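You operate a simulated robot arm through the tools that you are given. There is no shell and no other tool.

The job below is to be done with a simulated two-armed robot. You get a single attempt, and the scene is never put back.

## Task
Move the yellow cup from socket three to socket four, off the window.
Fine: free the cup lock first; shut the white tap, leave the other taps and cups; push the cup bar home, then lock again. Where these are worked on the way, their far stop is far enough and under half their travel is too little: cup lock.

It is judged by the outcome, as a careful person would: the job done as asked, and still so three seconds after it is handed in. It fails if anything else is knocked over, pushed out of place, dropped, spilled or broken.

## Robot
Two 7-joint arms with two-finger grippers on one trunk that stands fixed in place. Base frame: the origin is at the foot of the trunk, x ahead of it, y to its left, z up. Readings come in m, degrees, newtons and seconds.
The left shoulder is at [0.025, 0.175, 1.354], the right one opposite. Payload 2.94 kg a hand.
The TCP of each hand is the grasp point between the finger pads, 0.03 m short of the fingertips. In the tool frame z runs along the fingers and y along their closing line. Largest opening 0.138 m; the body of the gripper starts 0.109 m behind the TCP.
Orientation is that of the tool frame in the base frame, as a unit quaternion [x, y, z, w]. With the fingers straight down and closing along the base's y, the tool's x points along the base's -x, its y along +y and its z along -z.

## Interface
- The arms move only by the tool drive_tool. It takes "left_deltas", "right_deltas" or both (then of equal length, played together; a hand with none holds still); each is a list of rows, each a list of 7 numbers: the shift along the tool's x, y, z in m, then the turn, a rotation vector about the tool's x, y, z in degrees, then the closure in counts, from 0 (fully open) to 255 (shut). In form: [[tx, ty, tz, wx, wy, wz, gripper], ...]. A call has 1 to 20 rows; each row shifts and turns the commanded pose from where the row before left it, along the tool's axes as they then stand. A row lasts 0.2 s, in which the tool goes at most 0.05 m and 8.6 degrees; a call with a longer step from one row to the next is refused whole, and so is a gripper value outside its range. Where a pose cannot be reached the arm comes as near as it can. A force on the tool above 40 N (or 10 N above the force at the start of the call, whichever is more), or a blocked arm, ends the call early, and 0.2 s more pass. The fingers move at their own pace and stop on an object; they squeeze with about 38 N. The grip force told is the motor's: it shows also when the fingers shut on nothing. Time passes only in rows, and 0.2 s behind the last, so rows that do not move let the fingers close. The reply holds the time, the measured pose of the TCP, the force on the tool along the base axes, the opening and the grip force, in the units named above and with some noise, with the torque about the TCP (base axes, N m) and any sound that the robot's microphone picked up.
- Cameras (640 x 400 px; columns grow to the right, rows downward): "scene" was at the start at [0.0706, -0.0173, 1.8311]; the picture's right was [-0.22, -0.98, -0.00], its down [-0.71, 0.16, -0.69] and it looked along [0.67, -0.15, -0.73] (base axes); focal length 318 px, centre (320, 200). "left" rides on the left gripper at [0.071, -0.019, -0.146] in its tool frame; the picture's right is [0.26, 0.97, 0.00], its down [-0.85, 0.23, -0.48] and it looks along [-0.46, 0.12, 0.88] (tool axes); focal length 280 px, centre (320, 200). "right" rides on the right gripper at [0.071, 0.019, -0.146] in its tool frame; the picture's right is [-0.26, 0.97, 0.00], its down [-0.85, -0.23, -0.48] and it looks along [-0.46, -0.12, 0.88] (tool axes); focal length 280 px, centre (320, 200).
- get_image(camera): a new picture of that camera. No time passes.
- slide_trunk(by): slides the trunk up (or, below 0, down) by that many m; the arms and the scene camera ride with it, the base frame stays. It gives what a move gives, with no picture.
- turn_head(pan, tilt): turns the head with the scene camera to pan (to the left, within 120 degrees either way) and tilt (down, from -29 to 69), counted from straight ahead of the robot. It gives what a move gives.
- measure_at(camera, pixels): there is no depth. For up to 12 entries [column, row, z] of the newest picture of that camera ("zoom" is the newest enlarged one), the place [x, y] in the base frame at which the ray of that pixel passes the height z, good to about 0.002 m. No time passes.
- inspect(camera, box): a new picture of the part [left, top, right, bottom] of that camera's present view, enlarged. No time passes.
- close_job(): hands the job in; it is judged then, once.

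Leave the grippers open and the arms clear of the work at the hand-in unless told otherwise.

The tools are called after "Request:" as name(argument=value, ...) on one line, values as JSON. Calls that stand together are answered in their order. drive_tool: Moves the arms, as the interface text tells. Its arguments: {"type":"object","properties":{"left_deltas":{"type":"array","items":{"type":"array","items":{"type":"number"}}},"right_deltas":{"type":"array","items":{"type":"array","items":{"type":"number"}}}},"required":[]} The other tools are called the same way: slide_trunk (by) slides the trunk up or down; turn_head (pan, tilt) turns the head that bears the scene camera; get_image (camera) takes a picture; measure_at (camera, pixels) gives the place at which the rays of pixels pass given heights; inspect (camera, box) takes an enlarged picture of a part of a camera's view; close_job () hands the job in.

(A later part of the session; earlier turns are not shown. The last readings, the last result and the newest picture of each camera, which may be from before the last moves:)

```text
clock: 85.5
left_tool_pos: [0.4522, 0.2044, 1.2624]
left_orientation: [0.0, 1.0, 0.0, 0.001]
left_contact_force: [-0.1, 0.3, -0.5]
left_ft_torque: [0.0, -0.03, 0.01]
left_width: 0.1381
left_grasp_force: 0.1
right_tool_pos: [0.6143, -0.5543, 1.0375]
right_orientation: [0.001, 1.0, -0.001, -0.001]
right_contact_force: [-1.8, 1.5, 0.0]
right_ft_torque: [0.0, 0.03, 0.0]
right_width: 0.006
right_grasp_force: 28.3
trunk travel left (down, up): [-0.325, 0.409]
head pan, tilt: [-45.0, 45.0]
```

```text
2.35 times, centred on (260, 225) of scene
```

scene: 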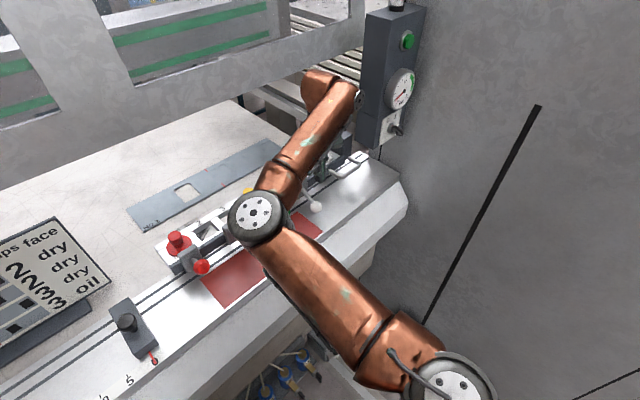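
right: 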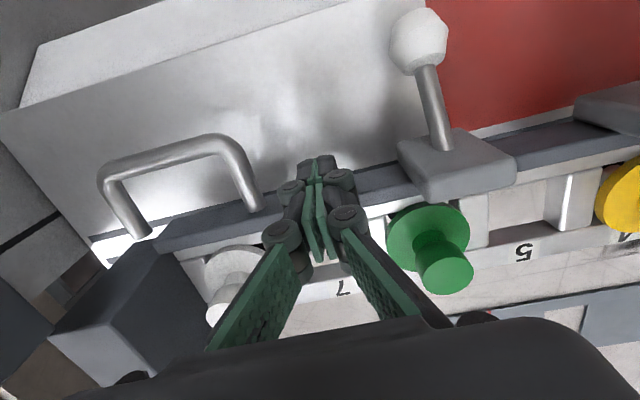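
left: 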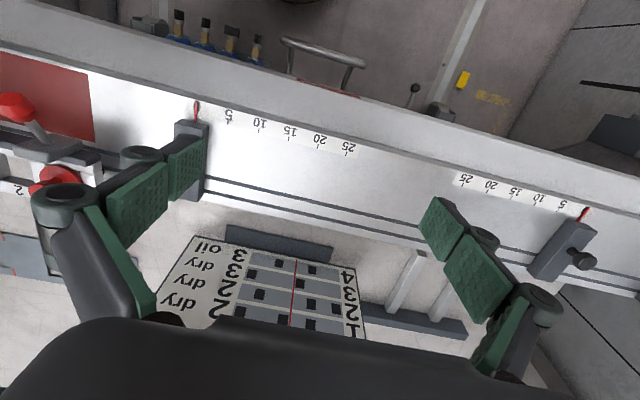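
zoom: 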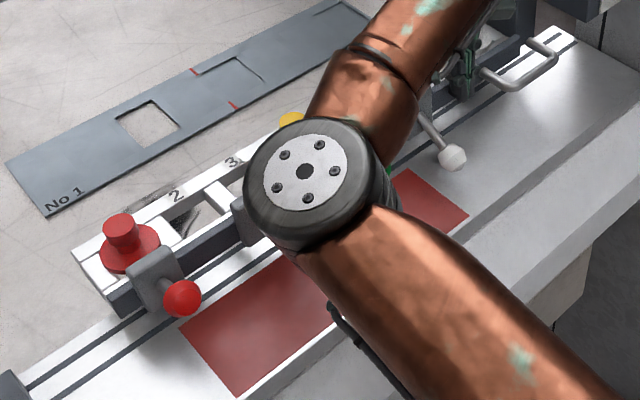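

The gauge needle now reads 0, where earlier (clock 36) it was in the green. I'll wait a second without moving and check whether it changes, to see if it depends on time or on the bar position.

Request:
drive_tool(right_deltas=[[0.002, 0, 0, 0, 0, 0, 255], [0, 0, 0, 0, 0, 0, 255], [0, 0, 0, 0, 0, 0, 255], [0, 0, 0, 0, 0, 0, 255], [0, 0, 0, 0, 0, 0, 255]])

Request:
inspect(camera="scene", box=[375, 65, 425, 115])

Request:
inspect(camera="right", box=[0, 80, 300, 400])

```text
clock: 86.7
left_tool_pos: [0.4545, 0.2056, 1.2617]
left_orientation: [0.0, 1.0, -0.001, 0.001]
left_contact_force: [-0.2, -0.8, -0.2]
left_ft_torque: [0.02, 0.01, 0.01]
left_width: 0.1379
left_grasp_force: 0.1
right_tool_pos: [0.6127, -0.5551, 1.0376]
right_orientation: [0.0, 1.0, 0.0, -0.002]
right_contact_force: [0.7, 0.2, 0.3]
right_ft_torque: [0.0, 0.02, 0.0]
right_width: 0.0
right_grasp_force: 28.6
trunk travel left (down, up): [-0.325, 0.409]
head pan, tilt: [-45.0, 45.0]
```

```text
8.00 times, centred on (400, 90) of scene
```

zoom: 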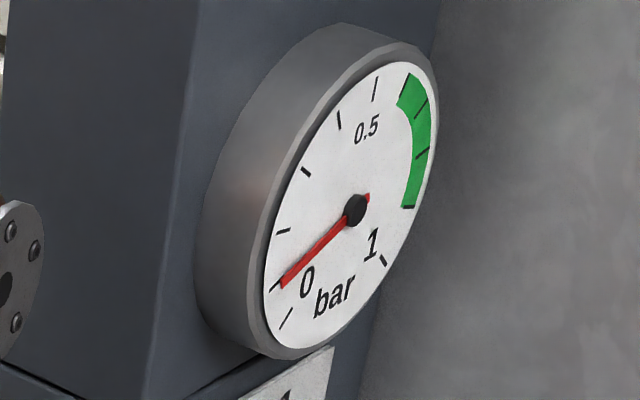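

```text
1.25 times, centred on (150, 240) of right
```

zoom: 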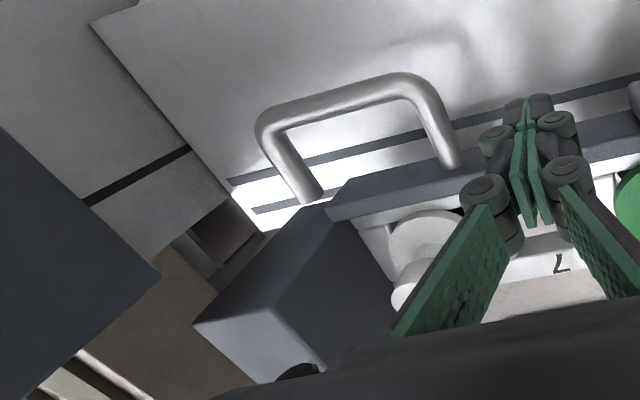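

The gauge rests at about 0.1 now. In the right view there is a dark round thing behind the block near (297,372) in the zoom, perhaps a bumper at the end of travel. I'll zoom on it.

Request:
inspect(camera="right", box=[60, 220, 240, 400])

Request:
inspect(camera="scene", box=[270, 80, 400, 220])

```text
2.22 times, centred on (150, 310) of right
```

zoom: 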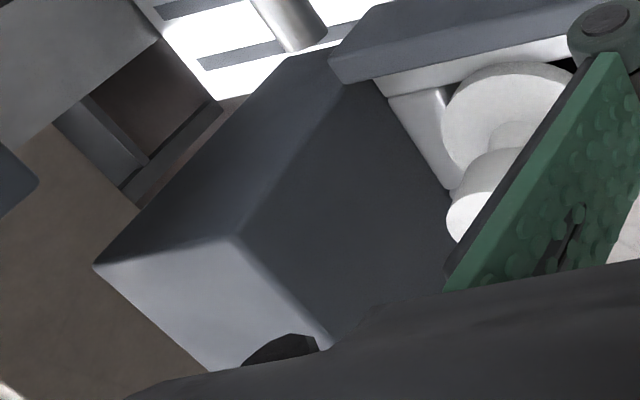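

```text
2.86 times, centred on (335, 150) of scene
```

zoom: 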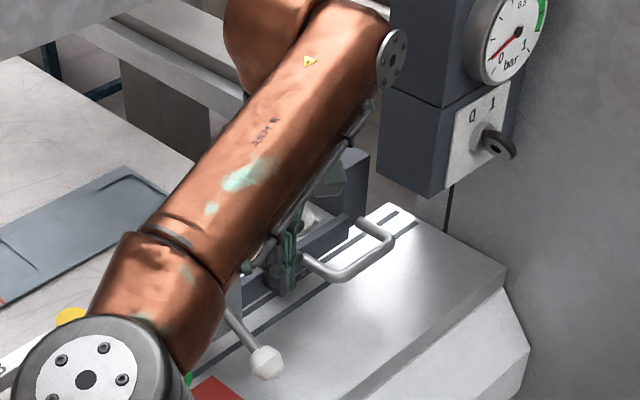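

That dark spot is only part of the gripper. I'll keep pushing gently to find the stop and see whether the gauge changes there.

Request:
drive_tool(right_deltas=[[-0.006, 0, 0, 0, 0, 0, 255], [-0.006, 0, 0, 0, 0, 0, 255]])

Request:
drive_tool(right_deltas=[[-0.005, 0, 0, 0, 0, 0, 255], [-0.005, 0, 0, 0, 0, 0, 255]])

Request:
inspect(camera="scene", box=[140, 60, 420, 310])

```text
clock: 87.3
left_tool_pos: [0.4532, 0.2052, 1.2613]
left_orientation: [0.001, 1.0, 0.0, 0.0]
left_contact_force: [0.4, 0.5, -0.9]
left_ft_torque: [0.0, 0.0, 0.0]
left_width: 0.1379
left_grasp_force: 0.1
right_tool_pos: [0.6242, -0.5566, 1.0386]
right_orientation: [0.0, 1.0, 0.0, -0.001]
right_contact_force: [-0.6, -0.9, -1.9]
right_ft_torque: [0.03, -0.01, 0.02]
right_width: 0.0059
right_grasp_force: 28.9
trunk travel left (down, up): [-0.325, 0.409]
head pan, tilt: [-45.0, 45.0]
```

```text
clock: 87.9
left_tool_pos: [0.453, 0.2047, 1.2617]
left_orientation: [0.0, 1.0, 0.001, 0.001]
left_contact_force: [-0.5, 0.2, -0.3]
left_ft_torque: [0.01, -0.01, 0.0]
left_width: 0.138
left_grasp_force: 0.2
right_tool_pos: [0.6321, -0.5558, 1.0388]
right_orientation: [0.001, 1.0, 0.0, 0.0]
right_contact_force: [-1.4, -1.2, 0.9]
right_ft_torque: [-0.01, 0.02, 0.01]
right_width: 0.0
right_grasp_force: 28.0
trunk travel left (down, up): [-0.325, 0.409]
head pan, tilt: [-45.0, 45.0]
```

```text
1.60 times, centred on (280, 185) of scene
```

zoom: 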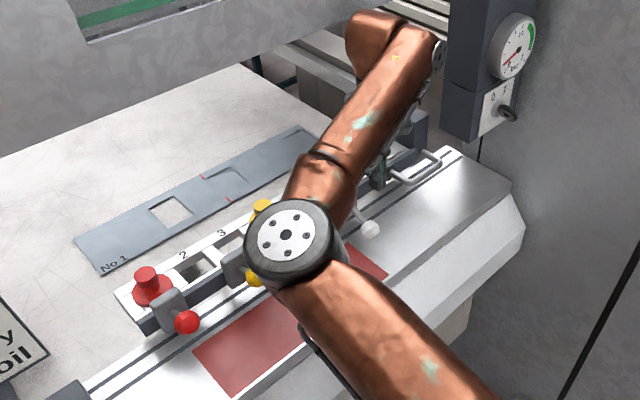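

Still free at 12.7 cm of travel. I'd rather look at the whole guide before going on. I'll lift the right hand up and back and examine the rail at the right side.

Request:
drive_tool(right_deltas=[[0.015, 0, 0, 0, 0, 0, 255], [0, 0, -0.03, 0, 0, 0, 255], [0, 0, -0.04, 0, 0, 0, 255], [0, 0, -0.04, 0, 0, 0, 255], [0, 0, -0.04, 0, 0, 0, 255], [0, 0, -0.04, 0, 0, 0, 255], [0.03, 0.02, -0.03, 0, 0, 0, 255], [0.03, 0.02, -0.03, 0, 0, 0, 255]])

Request:
get_image(camera="right")

Request:
get_image(camera="scene")

```text
clock: 89.7
left_tool_pos: [0.4524, 0.2067, 1.2608]
left_orientation: [-0.001, 1.0, -0.001, 0.0]
left_contact_force: [-1.2, 0.2, 0.3]
left_ft_torque: [0.01, -0.03, -0.02]
left_width: 0.1383
left_grasp_force: 0.0
right_tool_pos: [0.5579, -0.5143, 1.2872]
right_orientation: [0.0, 1.0, 0.001, 0.0]
right_contact_force: [0.3, 0.2, -0.2]
right_ft_torque: [-0.05, -0.03, 0.01]
right_width: 0.0
right_grasp_force: 28.6
trunk travel left (down, up): [-0.325, 0.409]
head pan, tilt: [-45.0, 45.0]
```

```text
taken
```

right: 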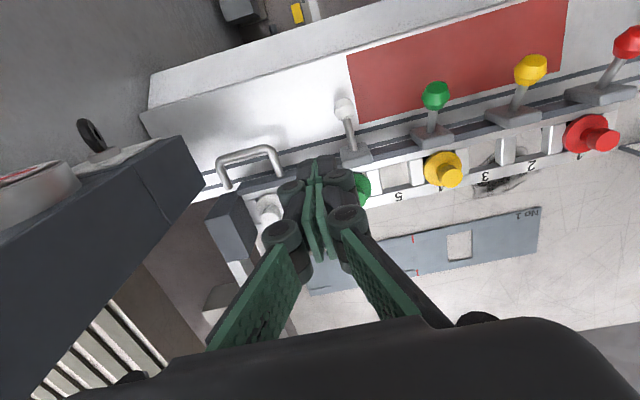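

```text
taken
```

scene: 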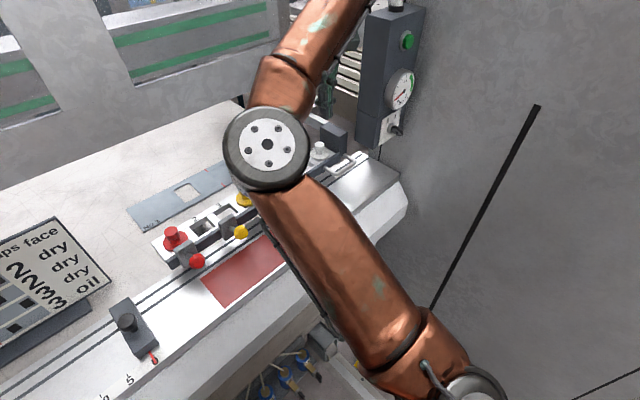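

I'll zoom on the block and beam in the right image.

Request:
inspect(camera="right", box=[150, 130, 340, 360])

Request:
inspect(camera="scene", box=[290, 60, 420, 200])

```text
1.74 times, centred on (245, 245) of right
```

zoom: 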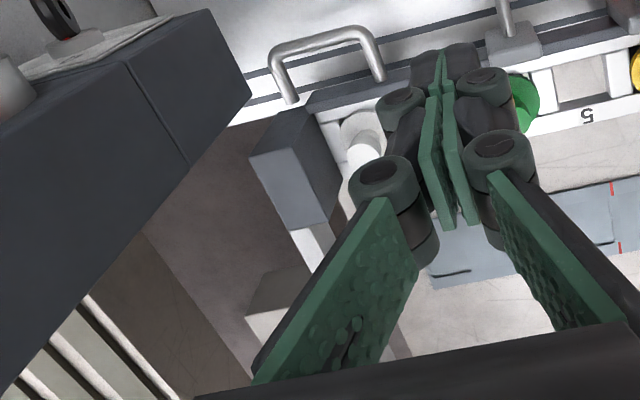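

```text
2.86 times, centred on (355, 130) of scene
```

zoom: 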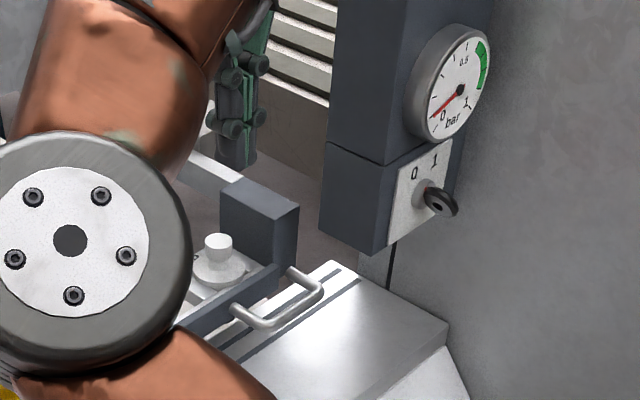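

Now it's clear: the block is a carriage riding a rail that runs away from the robot, and the control post hangs on the wall. The bar was drawn out over the red patch and home lies farther along the rail. For reach, I'll pitch the right hand 60° forward and bring it behind the strip at y≈-0.556.

Request:
drive_tool(right_deltas=[[0, 0, 0, 0, -7.5, 0, 255], [0, 0, 0, 0, -7.5, 0, 255], [0, 0, 0, 0, -7.5, 0, 255], [0, 0, 0, 0, -7.5, 0, 255], [0, 0, 0, 0, -7.5, 0, 255], [0, 0, 0, 0, -7.5, 0, 255], [0, 0, 0, 0, -7.5, 0, 255], [0, 0, 0, 0, -7.5, 0, 255]])

Request:
get_image(camera="scene")

Request:
get_image(camera="right")

```text
clock: 91.5
left_tool_pos: [0.4531, 0.2044, 1.2618]
left_orientation: [-0.001, 1.0, 0.0, 0.001]
left_contact_force: [-0.2, 0.1, -0.2]
left_ft_torque: [0.01, 0.01, -0.04]
left_width: 0.1381
left_grasp_force: 0.0
right_tool_pos: [0.5604, -0.5159, 1.2876]
right_orientation: [0.001, 0.866, -0.001, 0.5]
right_contact_force: [-0.1, 0.2, 0.2]
right_ft_torque: [-0.01, 0.01, -0.01]
right_width: 0.0001
right_grasp_force: 28.6
trunk travel left (down, up): [-0.325, 0.409]
head pan, tilt: [-45.0, 45.0]
```

```text
taken
```

scene: 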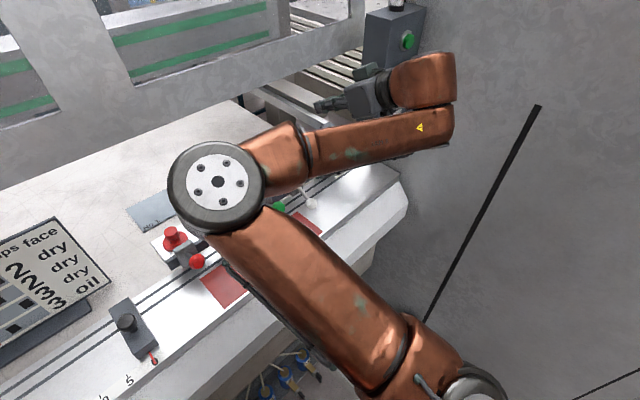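

```text
taken
```

right: 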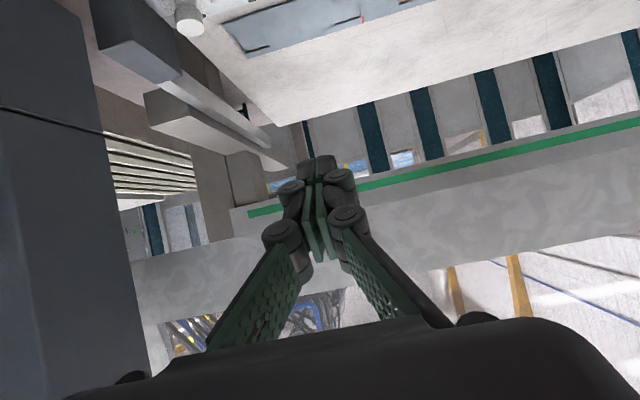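

Good view down the rail. I'll zoom there to see the rail's far end and any stop.

Request:
inspect(camera="right", box=[80, 0, 340, 200])

```text
2.00 times, centred on (210, 100) of right
```

zoom: 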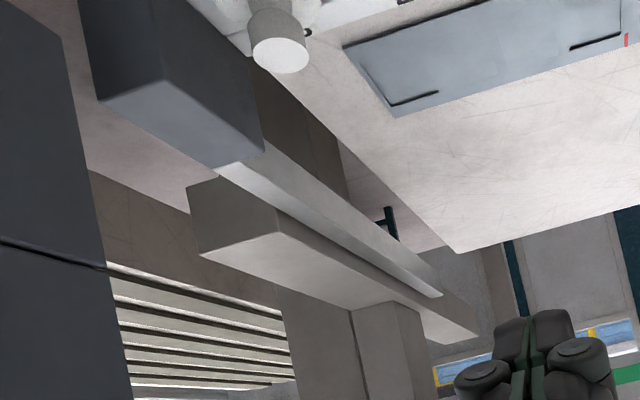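

The carriage block sits on a white rail that runs back on a bench. I'll go down behind the strip: TCP to about (0.585,-0.556,1.12) first.

Request:
drive_tool(right_deltas=[[0.0262, -0.0084, 0.021, 0, 0, 0, 255], [0.0262, -0.0084, 0.021, 0, 0, 0, 255], [0.0262, -0.0084, 0.021, 0, 0, 0, 255], [0.0262, -0.0084, 0.021, 0, 0, 0, 255], [0.0262, -0.0084, 0.021, 0, 0, 0, 255]])

Request:
get_image(camera="right")

Request:
get_image(camera="scene")

```text
clock: 92.7
left_tool_pos: [0.4548, 0.2042, 1.2611]
left_orientation: [-0.001, 1.0, 0.0, 0.0]
left_contact_force: [-0.2, 0.7, 0.0]
left_ft_torque: [0.0, 0.01, -0.01]
left_width: 0.138
left_grasp_force: 0.0
right_tool_pos: [0.5865, -0.5611, 1.1196]
right_orientation: [0.001, 0.867, -0.001, 0.499]
right_contact_force: [0.0, 0.8, -0.1]
right_ft_torque: [0.03, -0.01, 0.02]
right_width: 0.0
right_grasp_force: 28.5
trunk travel left (down, up): [-0.325, 0.409]
head pan, tilt: [-45.0, 45.0]
```

```text
taken
```

right: 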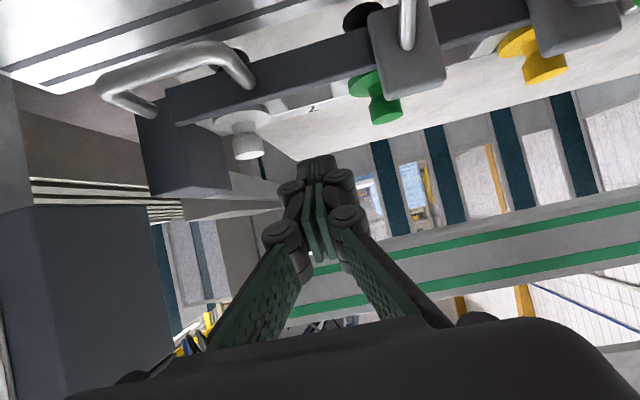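

```text
taken
```

scene: 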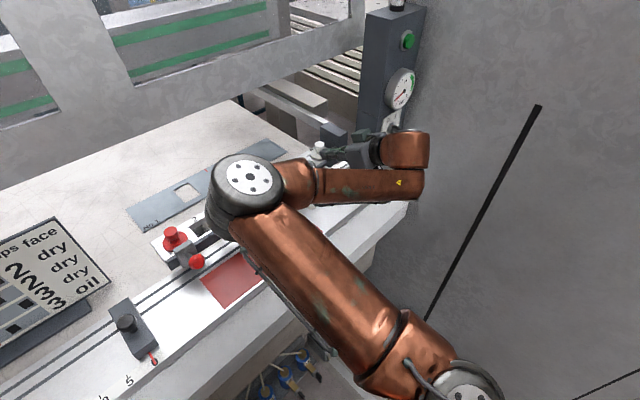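

I'll shift slightly left to y≈-0.549 for clearance and lower to TCP z≈1.03 behind the strip.

Request:
drive_tool(right_deltas=[[0.0, 0.012, 0.0, 0, 0, 0, 255], [0.0195, 0, 0.01125, 0, 0, 0, 255], [0.0195, 0, 0.01125, 0, 0, 0, 255], [0.0195, 0, 0.01125, 0, 0, 0, 255], [0.0195, 0, 0.01125, 0, 0, 0, 255]])

Request:
get_image(camera="right")

Request:
inspect(camera="scene", box=[280, 110, 420, 240])

```text
clock: 93.9
left_tool_pos: [0.453, 0.2045, 1.2608]
left_orientation: [0.0, 1.0, 0.0, 0.0]
left_contact_force: [-0.1, 0.0, -0.2]
left_ft_torque: [-0.02, 0.01, -0.04]
left_width: 0.138
left_grasp_force: 0.0
right_tool_pos: [0.5842, -0.5469, 1.032]
right_orientation: [0.0, 0.866, -0.001, 0.5]
right_contact_force: [-0.2, 0.1, -0.2]
right_ft_torque: [-0.03, -0.03, 0.0]
right_width: 0.0
right_grasp_force: 28.5
trunk travel left (down, up): [-0.325, 0.409]
head pan, tilt: [-45.0, 45.0]
```

```text
taken
```

right: 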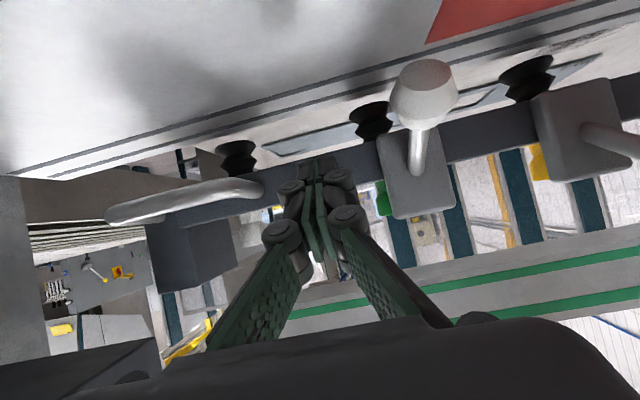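

```text
3.08 times, centred on (350, 175) of scene
```

zoom: 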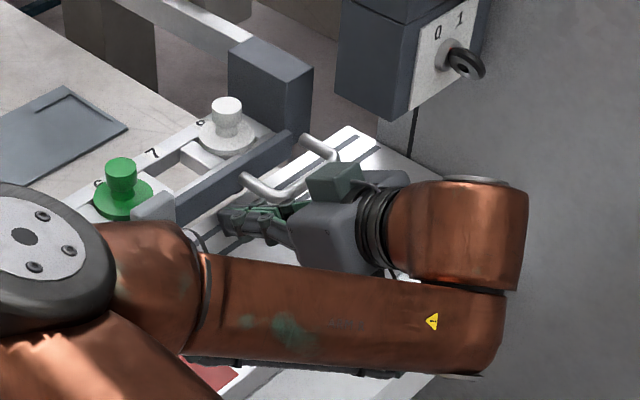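

Behind the strip with tips at z≈1.017. I'll push forward along base x in 1 cm rows, watching the force.

Request:
drive_tool(right_deltas=[[-0.005, 0, 0.00866, 0, 0, 0, 255], [-0.005, 0, 0.00866, 0, 0, 0, 255], [-0.005, 0, 0.00866, 0, 0, 0, 255], [-0.005, 0, 0.00866, 0, 0, 0, 255]])

Request:
drive_tool(right_deltas=[[-0.005, 0, 0.00866, 0, 0, 0, 255], [-0.005, 0, 0.00866, 0, 0, 0, 255]])

Request:
get_image(camera="right")

Request:
get_image(camera="scene")

```text
clock: 94.9
left_tool_pos: [0.4519, 0.2047, 1.2615]
left_orientation: [0.0, 1.0, 0.0, 0.0]
left_contact_force: [0.6, 0.0, -0.5]
left_ft_torque: [0.01, 0.0, -0.02]
left_width: 0.138
left_grasp_force: 0.1
right_tool_pos: [0.6256, -0.5461, 1.0323]
right_orientation: [0.0, 0.866, 0.0, 0.5]
right_contact_force: [-2.1, 1.6, 2.7]
right_ft_torque: [0.0, -0.04, 0.0]
right_width: 0.0061
right_grasp_force: 28.1
trunk travel left (down, up): [-0.325, 0.409]
head pan, tilt: [-45.0, 45.0]
```

```text
clock: 95.5
left_tool_pos: [0.4523, 0.205, 1.2625]
left_orientation: [0.0, 1.0, -0.001, 0.001]
left_contact_force: [0.3, 0.3, 0.2]
left_ft_torque: [-0.01, 0.01, -0.02]
left_width: 0.1379
left_grasp_force: 0.1
right_tool_pos: [0.6449, -0.5454, 1.0321]
right_orientation: [0.001, 0.867, -0.001, 0.498]
right_contact_force: [-0.4, -1.0, 1.1]
right_ft_torque: [0.0, -0.03, 0.03]
right_width: 0.0059
right_grasp_force: 28.7
trunk travel left (down, up): [-0.325, 0.409]
head pan, tilt: [-45.0, 45.0]
```

```text
taken
```

right: 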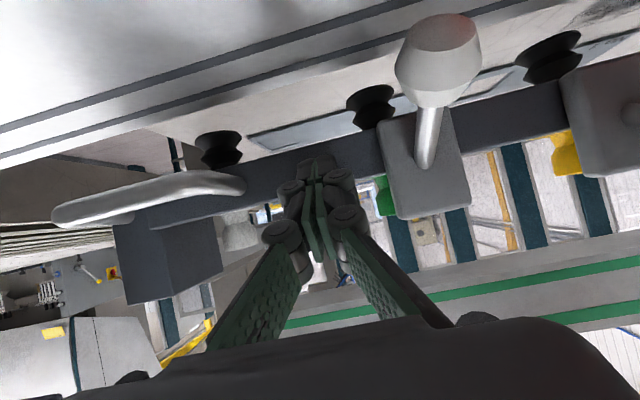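

```text
taken
```

scene: 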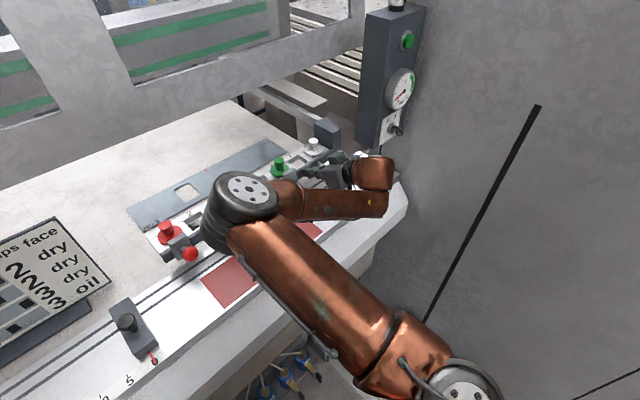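

Moving freely at 15 cm. I'll continue.

Request:
drive_tool(right_deltas=[[-0.005, 0, 0.00866, 0, 0, 0, 255], [-0.005, 0, 0.00866, 0, 0, 0, 255], [-0.005, 0, 0.00866, 0, 0, 0, 255], [-0.005, 0, 0.00866, 0, 0, 0, 255]])

Request:
drive_tool(right_deltas=[[-0.005, 0, 0.00866, 0, 0, 0, 255], [-0.005, 0, 0.00866, 0, 0, 0, 255], [-0.005, 0, 0.00866, 0, 0, 0, 255]])

Request:
get_image(camera="scene")

Request:
get_image(camera="right")

```text
clock: 96.5
left_tool_pos: [0.4531, 0.2053, 1.2599]
left_orientation: [0.0, 1.0, 0.0, 0.0]
left_contact_force: [-0.1, 0.7, -0.4]
left_ft_torque: [-0.01, 0.04, 0.02]
left_width: 0.1378
left_grasp_force: 0.1
right_tool_pos: [0.6863, -0.5464, 1.0318]
right_orientation: [0.001, 0.867, -0.001, 0.499]
right_contact_force: [0.5, -0.3, 0.3]
right_ft_torque: [0.0, 0.05, 0.07]
right_width: 0.0001
right_grasp_force: 28.5
trunk travel left (down, up): [-0.325, 0.409]
head pan, tilt: [-45.0, 45.0]
```

```text
clock: 97.3
left_tool_pos: [0.4544, 0.2046, 1.2622]
left_orientation: [0.0, 1.0, 0.0, 0.0]
left_contact_force: [0.1, 0.8, 1.0]
left_ft_torque: [-0.06, 0.01, 0.01]
left_width: 0.1381
left_grasp_force: 0.1
right_tool_pos: [0.7153, -0.5469, 1.0337]
right_orientation: [0.0, 0.867, 0.0, 0.499]
right_contact_force: [0.0, 0.1, 0.5]
right_ft_torque: [0.01, -0.03, 0.0]
right_width: 0.006
right_grasp_force: 28.5
trunk travel left (down, up): [-0.325, 0.409]
head pan, tilt: [-45.0, 45.0]
```

```text
taken
```

scene: 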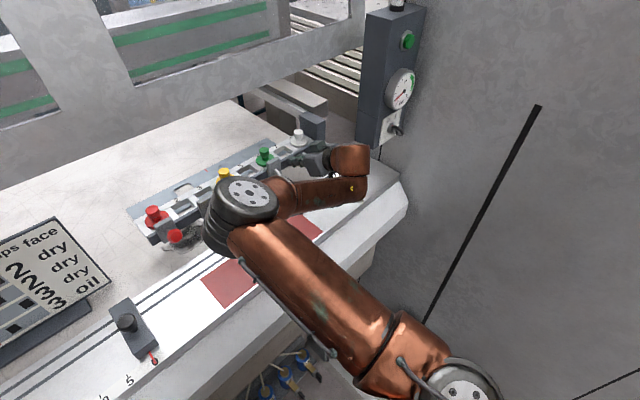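

```text
taken
```

right: 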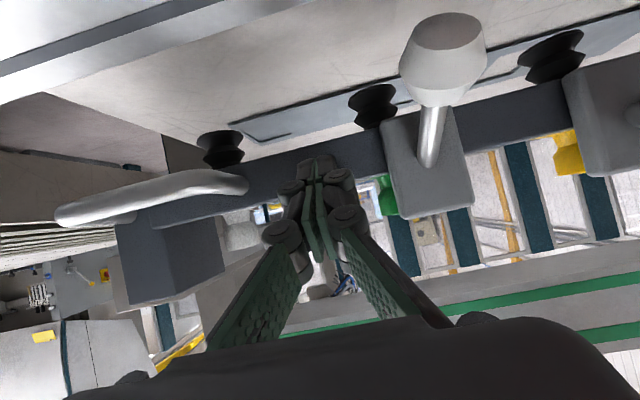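

The bar is now approaching the plate. I'll continue in the same way.

Request:
drive_tool(right_deltas=[[-0.005, 0, 0.00866, 0, 0, 0, 255], [-0.005, 0, 0.00866, 0, 0, 0, 255], [-0.005, 0, 0.00866, 0, 0, 0, 255], [-0.005, 0, 0.00866, 0, 0, 0, 255]])

Request:
drive_tool(right_deltas=[[-0.005, 0, 0.00866, 0, 0, 0, 255], [-0.005, 0, 0.00866, 0, 0, 0, 255]])

Request:
get_image(camera="scene")

Request:
get_image(camera="right")

```text
clock: 98.3
left_tool_pos: [0.4526, 0.2046, 1.2622]
left_orientation: [-0.001, 1.0, 0.0, 0.0]
left_contact_force: [-0.5, -0.4, 0.0]
left_ft_torque: [-0.01, 0.0, 0.02]
left_width: 0.1379
left_grasp_force: 0.2
right_tool_pos: [0.7541, -0.5458, 1.0314]
right_orientation: [0.0, 0.867, 0.0, 0.499]
right_contact_force: [0.0, -0.7, 0.5]
right_ft_torque: [-0.03, 0.02, -0.01]
right_width: 0.0001
right_grasp_force: 28.4
trunk travel left (down, up): [-0.325, 0.409]
head pan, tilt: [-45.0, 45.0]
```

```text
clock: 98.9
left_tool_pos: [0.4531, 0.2048, 1.261]
left_orientation: [0.0, 1.0, 0.0, 0.001]
left_contact_force: [0.6, 0.3, -0.1]
left_ft_torque: [-0.01, 0.0, 0.04]
left_width: 0.1379
left_grasp_force: 0.1
right_tool_pos: [0.7749, -0.5459, 1.0334]
right_orientation: [0.0, 0.866, 0.0, 0.499]
right_contact_force: [-0.2, 0.1, 0.8]
right_ft_torque: [-0.01, -0.04, 0.01]
right_width: 0.006
right_grasp_force: 28.8
trunk travel left (down, up): [-0.325, 0.409]
head pan, tilt: [-45.0, 45.0]
```

```text
taken
```

scene: 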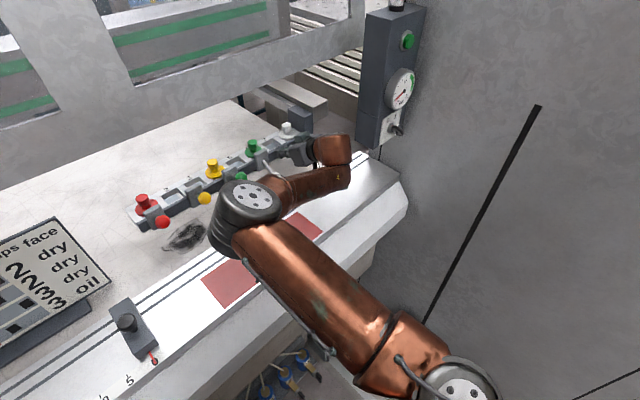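

```text
taken
```

right: 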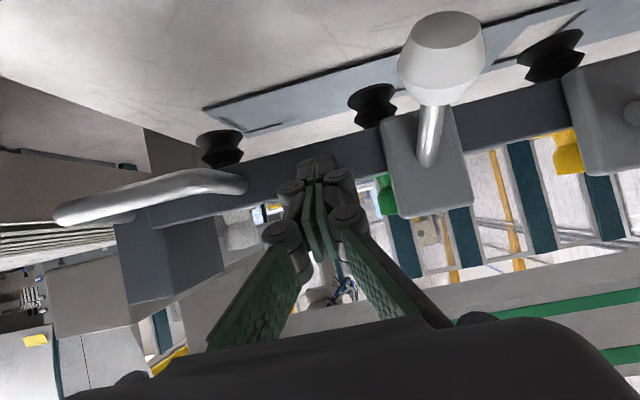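

28 cm of travel, still free and still in reach. I'll continue with smaller steps now.

Request:
drive_tool(right_deltas=[[-0.0035, 0, 0.00606, 0, 0, 0, 255], [-0.0035, 0, 0.00606, 0, 0, 0, 255], [-0.0035, 0, 0.00606, 0, 0, 0, 255]])

Request:
drive_tool(right_deltas=[[-0.0035, 0, 0.00606, 0, 0, 0, 255], [-0.0035, 0, 0.00606, 0, 0, 0, 255], [-0.0035, 0, 0.00606, 0, 0, 0, 255]])

Request:
get_image(camera="scene")

Request:
inspect(camera="scene", box=[350, 0, 450, 150])

```text
clock: 99.7
left_tool_pos: [0.4534, 0.2052, 1.2628]
left_orientation: [0.0, 1.0, 0.0, 0.001]
left_contact_force: [-0.1, 0.3, -0.4]
left_ft_torque: [0.0, 0.02, 0.02]
left_width: 0.1383
left_grasp_force: 0.1
right_tool_pos: [0.796, -0.5461, 1.0325]
right_orientation: [0.001, 0.867, -0.001, 0.499]
right_contact_force: [-1.9, -0.8, 3.5]
right_ft_torque: [0.0, -0.11, -0.01]
right_width: 0.0056
right_grasp_force: 28.0
trunk travel left (down, up): [-0.325, 0.409]
head pan, tilt: [-45.0, 45.0]
```

```text
clock: 100.5
left_tool_pos: [0.4534, 0.2047, 1.2616]
left_orientation: [0.0, 1.0, 0.0, 0.0]
left_contact_force: [0.5, -0.6, 0.1]
left_ft_torque: [-0.01, 0.02, 0.02]
left_width: 0.138
left_grasp_force: 0.0
right_tool_pos: [0.8174, -0.5467, 1.0308]
right_orientation: [-0.001, 0.866, 0.0, 0.499]
right_contact_force: [-1.7, 0.6, -0.7]
right_ft_torque: [0.02, 0.05, 0.02]
right_width: 0.006
right_grasp_force: 28.5
trunk travel left (down, up): [-0.325, 0.409]
head pan, tilt: [-45.0, 45.0]
```

```text
taken
```

scene: 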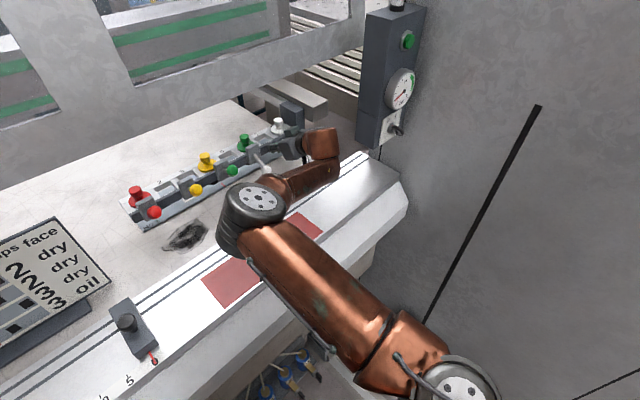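

```text
2.67 times, centred on (400, 75) of scene
```

zoom: 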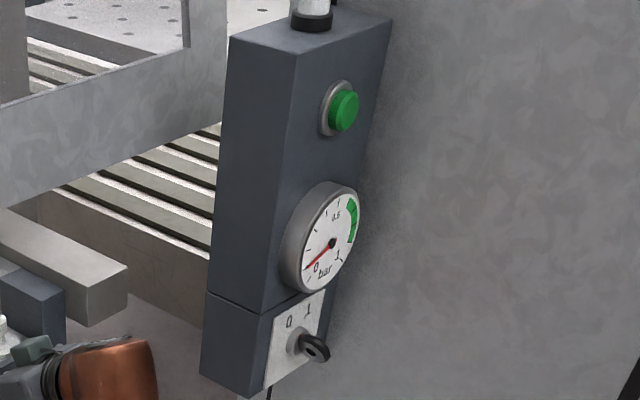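

Request:
drive_tool(right_deltas=[[-0.0025, 0, 0.00433, 0, 0, 0, 255], [-0.0025, 0, 0.00433, 0, 0, 0, 255], [-0.0025, 0, 0.00433, 0, 0, 0, 255]])

Request:
drive_tool(right_deltas=[[-0.0025, 0, 0.00433, 0, 0, 0, 255], [-0.0025, 0, 0.00433, 0, 0, 0, 255], [-0.0025, 0, 0.00433, 0, 0, 0, 255]])

Request:
inspect(camera="scene", box=[100, 80, 350, 260])

Request:
get_image(camera="right")

```text
clock: 101.3
left_tool_pos: [0.4533, 0.2047, 1.2624]
left_orientation: [0.0, 1.0, 0.0, 0.001]
left_contact_force: [-0.8, -0.6, 1.2]
left_ft_torque: [0.0, -0.01, 0.0]
left_width: 0.1381
left_grasp_force: 0.1
right_tool_pos: [0.8336, -0.5452, 1.0303]
right_orientation: [0.0, 0.866, 0.0, 0.5]
right_contact_force: [-1.2, 0.6, 0.9]
right_ft_torque: [0.0, 0.0, 0.04]
right_width: 0.0
right_grasp_force: 28.3
trunk travel left (down, up): [-0.325, 0.409]
head pan, tilt: [-45.0, 45.0]
```

```text
clock: 102.1
left_tool_pos: [0.4525, 0.2051, 1.2623]
left_orientation: [0.0, 1.0, 0.001, 0.001]
left_contact_force: [0.3, -0.4, -0.8]
left_ft_torque: [0.02, 0.01, 0.01]
left_width: 0.1377
left_grasp_force: 0.0
right_tool_pos: [0.8474, -0.5455, 1.0319]
right_orientation: [0.0, 0.866, 0.0, 0.499]
right_contact_force: [-1.3, 0.6, -0.9]
right_ft_torque: [0.02, 0.06, 0.01]
right_width: 0.0061
right_grasp_force: 28.0
trunk travel left (down, up): [-0.325, 0.409]
head pan, tilt: [-45.0, 45.0]
```

```text
2.22 times, centred on (225, 170) of scene
```

zoom: 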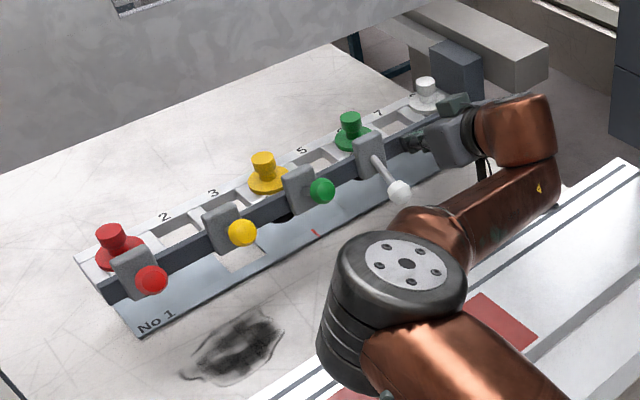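

```text
taken
```

right: 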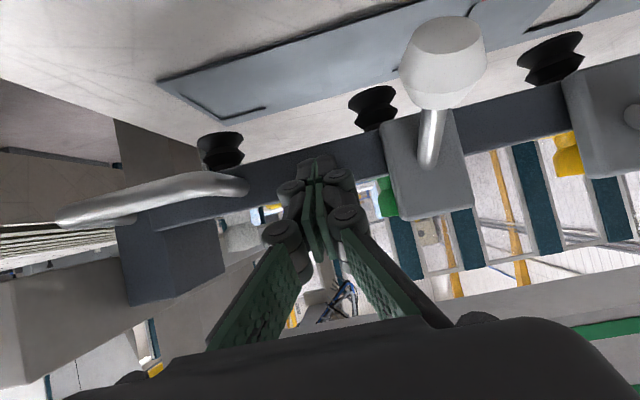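

Past 35 cm with no stop yet. I'll go on in small steps.

Request:
drive_tool(right_deltas=[[-0.0025, 0, 0.00433, 0, 0, 0, 255], [-0.0025, 0, 0.00433, 0, 0, 0, 255], [-0.0025, 0, 0.00433, 0, 0, 0, 255], [-0.0025, 0, 0.00433, 0, 0, 0, 255]])

Request:
drive_tool(right_deltas=[[-0.0025, 0, 0.00433, 0, 0, 0, 255], [-0.0025, 0, 0.00433, 0, 0, 0, 255], [-0.0025, 0, 0.00433, 0, 0, 0, 255], [-0.0025, 0, 0.00433, 0, 0, 0, 255]])

Request:
inspect(camera="scene", box=[100, 60, 420, 260])

```text
clock: 103.1
left_tool_pos: [0.4521, 0.205, 1.2631]
left_orientation: [0.0, 1.0, -0.001, 0.0]
left_contact_force: [-0.4, -0.7, 0.3]
left_ft_torque: [0.0, -0.01, 0.03]
left_width: 0.1381
left_grasp_force: 0.1
right_tool_pos: [0.868, -0.5461, 1.0314]
right_orientation: [0.001, 0.866, -0.001, 0.499]
right_contact_force: [-1.4, -1.3, 0.0]
right_ft_torque: [0.03, -0.04, -0.02]
right_width: 0.006
right_grasp_force: 28.3
trunk travel left (down, up): [-0.325, 0.409]
head pan, tilt: [-45.0, 45.0]
```

```text
clock: 104.1
left_tool_pos: [0.4532, 0.2054, 1.2616]
left_orientation: [-0.001, 1.0, 0.0, 0.001]
left_contact_force: [-0.2, 0.0, -0.1]
left_ft_torque: [0.0, 0.07, 0.01]
left_width: 0.138
left_grasp_force: 0.1
right_tool_pos: [0.8868, -0.5456, 1.0314]
right_orientation: [0.0, 0.867, 0.0, 0.499]
right_contact_force: [0.5, 0.4, -1.4]
right_ft_torque: [0.0, 0.0, 0.01]
right_width: 0.0
right_grasp_force: 28.3
trunk travel left (down, up): [-0.325, 0.409]
head pan, tilt: [-45.0, 45.0]
```

```text
2.00 times, centred on (260, 160) of scene
```

zoom: 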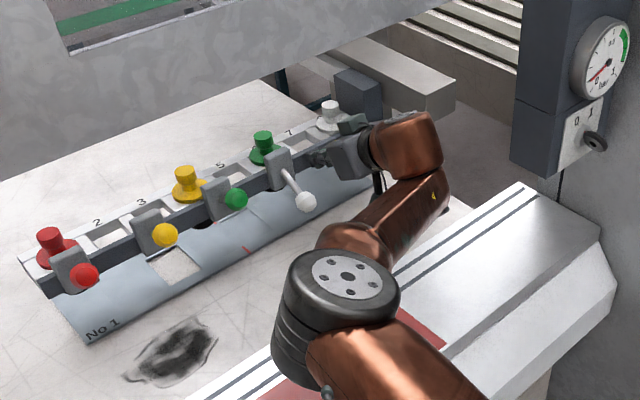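

Nearly 40 cm and the rail continues. I'll keep going carefully, checking force and pictures at each step.

Request:
drive_tool(right_deltas=[[-0.0025, 0, 0.00433, 0, 0, 0, 255], [-0.0025, 0, 0.00433, 0, 0, 0, 255], [-0.0025, 0, 0.00433, 0, 0, 0, 255], [-0.0025, 0, 0.00433, 0, 0, 0, 255]])

Request:
get_image(camera="right")

Request:
get_image(camera="scene")

```text
clock: 104.7
left_tool_pos: [0.449, 0.2068, 1.2634]
left_orientation: [-0.001, 1.0, -0.001, 0.003]
left_contact_force: [-0.5, -0.5, 0.0]
left_ft_torque: [-0.04, -0.02, -0.02]
left_width: 0.1381
left_grasp_force: 0.1
right_tool_pos: [0.8892, -0.5462, 1.0321]
right_orientation: [0.0, 0.868, 0.0, 0.497]
right_contact_force: [-28.9, 8.8, 6.1]
right_ft_torque: [0.13, -0.1, 0.26]
right_width: 0.006
right_grasp_force: 28.1
trunk travel left (down, up): [-0.325, 0.409]
head pan, tilt: [-45.0, 45.0]
stopped in row 2 (right hand): the force on the tool passed its limit at 46 N (the readings are from after the stop); the commanded pose is now the measured one
```

```text
taken
```

right: 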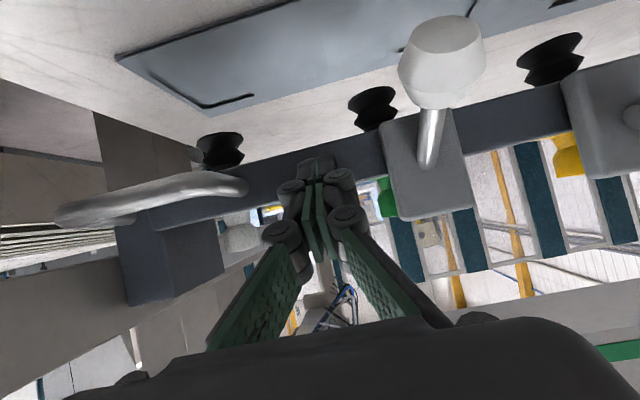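

```text
taken
```

scene: 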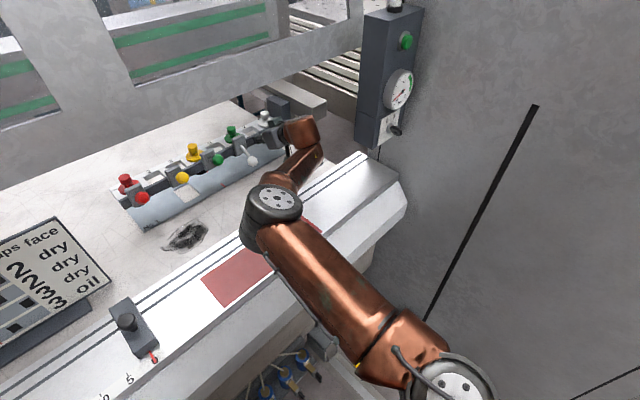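

A firm stop: the force jumped to 46 N at TCP x≈0.889, so the bar has travelled 0.40 m to its end. That is home. I'll ease off 2 mm and check the gauge, bar and plate.

Request:
drive_tool(right_deltas=[[0.001, 0, -0.0017, 0, 0, 0, 255], [0, 0, 0, 0, 0, 0, 255]])

Request:
inspect(camera="scene", box=[350, 0, 450, 150])

Request:
inspect(camera="scene", box=[100, 70, 340, 260])

```text
clock: 105.3
left_tool_pos: [0.4492, 0.206, 1.2628]
left_orientation: [0.001, 1.0, -0.001, 0.002]
left_contact_force: [0.2, 0.1, -0.5]
left_ft_torque: [0.02, 0.0, -0.02]
left_width: 0.1376
left_grasp_force: 0.1
right_tool_pos: [0.8907, -0.5461, 1.0318]
right_orientation: [0.001, 0.868, -0.001, 0.497]
right_contact_force: [-21.4, 5.6, 10.0]
right_ft_torque: [0.03, -0.19, 0.17]
right_width: 0.0061
right_grasp_force: 28.1
trunk travel left (down, up): [-0.325, 0.409]
head pan, tilt: [-45.0, 45.0]
```

```text
2.67 times, centred on (400, 75) of scene
```

zoom: 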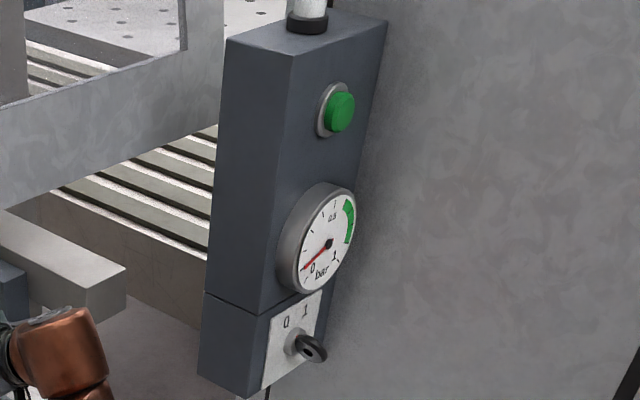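

```text
2.11 times, centred on (220, 165) of scene
```

zoom: 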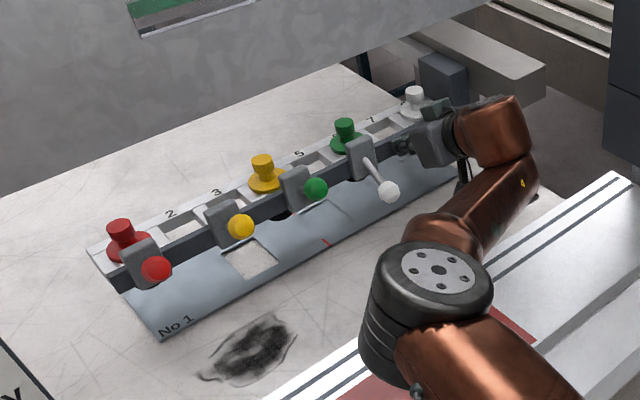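

The bar rests at its stop. I'll withdraw the hand straight back along the same path, first slowly, checking that the bar stays.

Request:
drive_tool(right_deltas=[[0.004, 0, -0.007, 0, 0, 0, 255], [0.01, 0, -0.0173, 0, 0, 0, 255], [0.0125, 0, -0.02165, 0, 0, 0, 255], [0.0125, 0, -0.02165, 0, 0, 0, 255]])

Request:
inspect(camera="scene", box=[100, 70, 340, 260])

```text
clock: 106.3
left_tool_pos: [0.4527, 0.2048, 1.2611]
left_orientation: [0.0, 1.0, 0.001, 0.001]
left_contact_force: [0.5, -0.2, 1.0]
left_ft_torque: [0.08, -0.06, 0.02]
left_width: 0.1379
left_grasp_force: 0.2
right_tool_pos: [0.8135, -0.5452, 1.0318]
right_orientation: [0.0, 0.869, 0.0, 0.495]
right_contact_force: [-0.2, 0.0, -0.5]
right_ft_torque: [-0.01, 0.0, -0.05]
right_width: 0.0
right_grasp_force: 28.5
trunk travel left (down, up): [-0.325, 0.409]
head pan, tilt: [-45.0, 45.0]
```

```text
2.11 times, centred on (220, 165) of scene
```

zoom: 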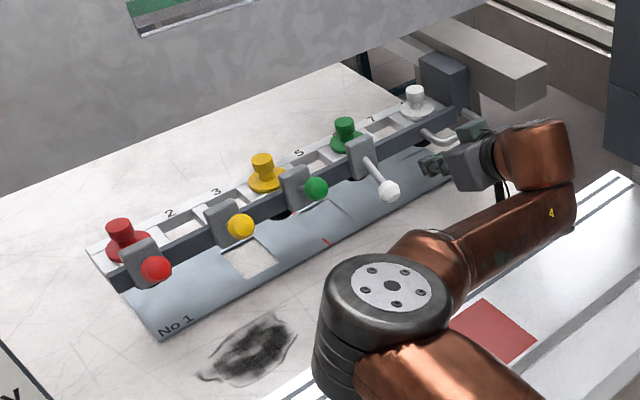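

The bar stays home and the plate is undisturbed. I'll retreat to x≈0.41, rise to z≈1.15, and prepare for the key.

Request:
drive_tool(right_deltas=[[0.02, 0, -0.0345, 0, 0, 0, 255], [0.02, 0, -0.0345, 0, 0, 0, 255], [0.02, 0, -0.0345, 0, 0, 0, 255], [0.02, 0, -0.0345, 0, 0, 0, 255], [0.02, 0, -0.0345, 0, 0, 0, 255], [0.02, 0, -0.0345, 0, 0, 0, 255], [0.02, 0, -0.0345, 0, 0, 0, 255], [0.02, 0, -0.0345, 0, 0, 0, 255], [0.02, 0, -0.0345, 0, 0, 0, 255], [0.02, 0, -0.0345, 0, 0, 0, 255], [-0.0255, 0, -0.0148, 0, 0, 0, 200], [-0.0255, 0, -0.0148, 0, 0, 0, 150], [-0.0255, 0, -0.0148, 0, 0, 0, 150], [-0.0255, 0, -0.0148, 0, 0, 0, 150]])

Request:
get_image(camera="scene")

```text
clock: 109.3
left_tool_pos: [0.4522, 0.2059, 1.2629]
left_orientation: [0.0, 1.0, 0.001, 0.001]
left_contact_force: [-0.5, -0.1, 0.9]
left_ft_torque: [-0.02, -0.03, -0.01]
left_width: 0.1381
left_grasp_force: 0.1
right_tool_pos: [0.4389, -0.5482, 1.1424]
right_orientation: [-0.002, 0.868, 0.002, 0.496]
right_contact_force: [0.0, 1.3, -0.8]
right_ft_torque: [0.0, 0.01, -0.03]
right_width: 0.0566
right_grasp_force: 0.1
right hand out of reach, approached as far as the arm can: row 10, 11
trunk travel left (down, up): [-0.325, 0.409]
head pan, tilt: [-45.0, 45.0]
```

```text
taken
```

scene: 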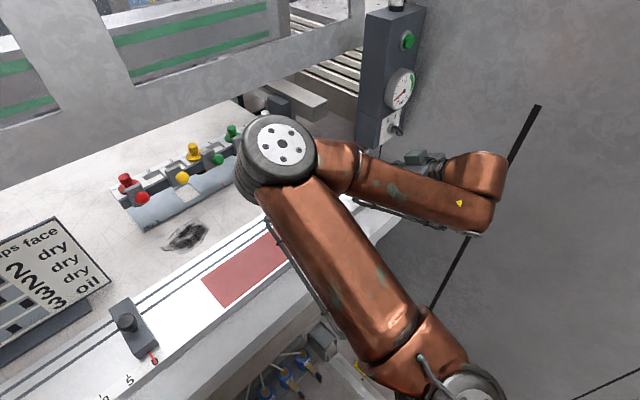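

I'll rise to z≈1.25, move to about (0.35,-0.64), and pitch to horizontal, as in the first approach to the key.

Request:
drive_tool(right_deltas=[[-0.0238, 0, -0.0138, 0, 0, 0, 150], [-0.0238, 0, -0.0138, 0, 0, 0, 150], [-0.0238, 0, -0.0138, 0, 0, 0, 150], [-0.0238, 0, -0.0138, 0, 0, 0, 150], [0.01125, -0.0225, -0.0195, 0, 0, 0, 150], [0.01125, -0.0225, -0.0195, 0, 0, 0, 150], [0.01125, -0.0225, -0.0195, 0, 0, 0, 150], [0.01125, -0.0225, -0.0195, 0, 0, 0, 150], [0, 0, 0, 0, -7.6, 0, 150], [0, 0, 0, 0, -7.6, 0, 150], [0, 0, 0, 0, -7.6, 0, 150], [0, 0, 0, 0, -7.6, 0, 150]])

Request:
get_image(camera="scene")

```text
clock: 111.9
left_tool_pos: [0.4528, 0.2046, 1.2625]
left_orientation: [0.001, 1.0, 0.0, 0.0]
left_contact_force: [-0.5, -0.8, -0.8]
left_ft_torque: [0.03, -0.04, -0.02]
left_width: 0.1381
left_grasp_force: 0.0
right_tool_pos: [0.3514, -0.639, 1.2528]
right_orientation: [0.0, 0.707, 0.001, 0.707]
right_contact_force: [0.0, -0.1, -0.5]
right_ft_torque: [0.0, 0.0, 0.02]
right_width: 0.0573
right_grasp_force: 0.1
trunk travel left (down, up): [-0.325, 0.409]
head pan, tilt: [-45.0, 45.0]
```

```text
taken
```

scene: 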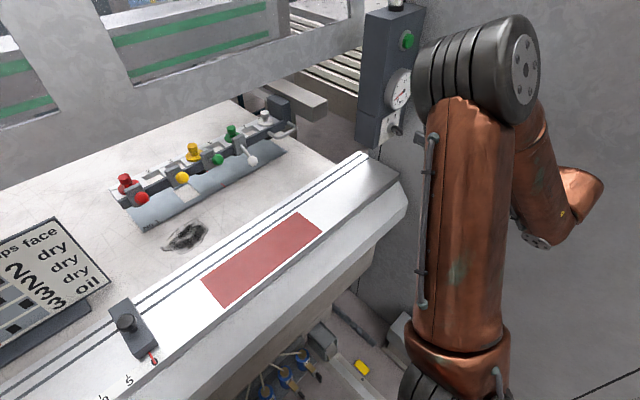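

The same arm posture as before, and the whole scene is visible. I'll inspect the bar at home, the taps and the gauge.

Request:
inspect(camera="scene", box=[100, 80, 310, 250])

Request:
inspect(camera="scene", box=[350, 0, 430, 150])

Request:
inspect(camera="scene", box=[220, 80, 340, 180])

```text
2.35 times, centred on (205, 165) of scene
```

zoom: 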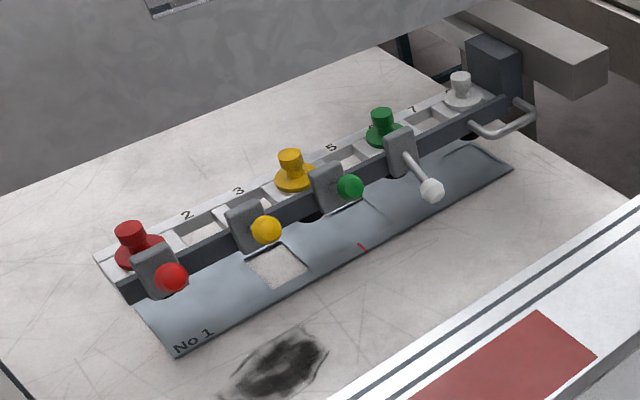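

```text
2.67 times, centred on (390, 75) of scene
```

zoom: 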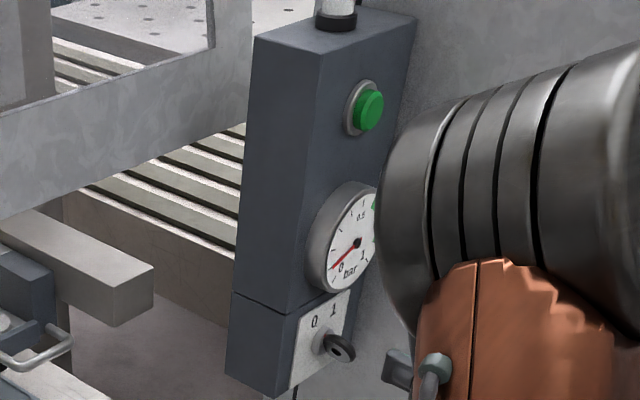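

```text
4.00 times, centred on (280, 130) of scene
```

zoom: 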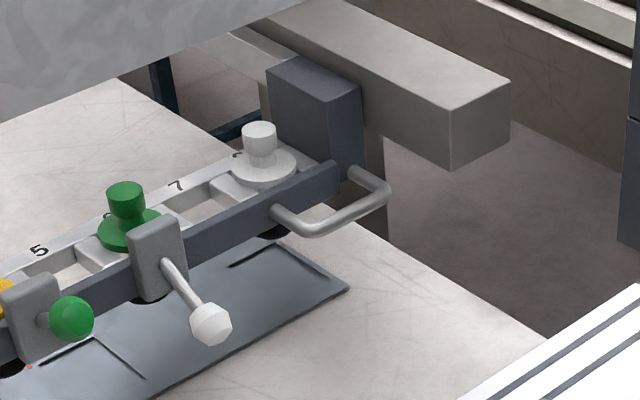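

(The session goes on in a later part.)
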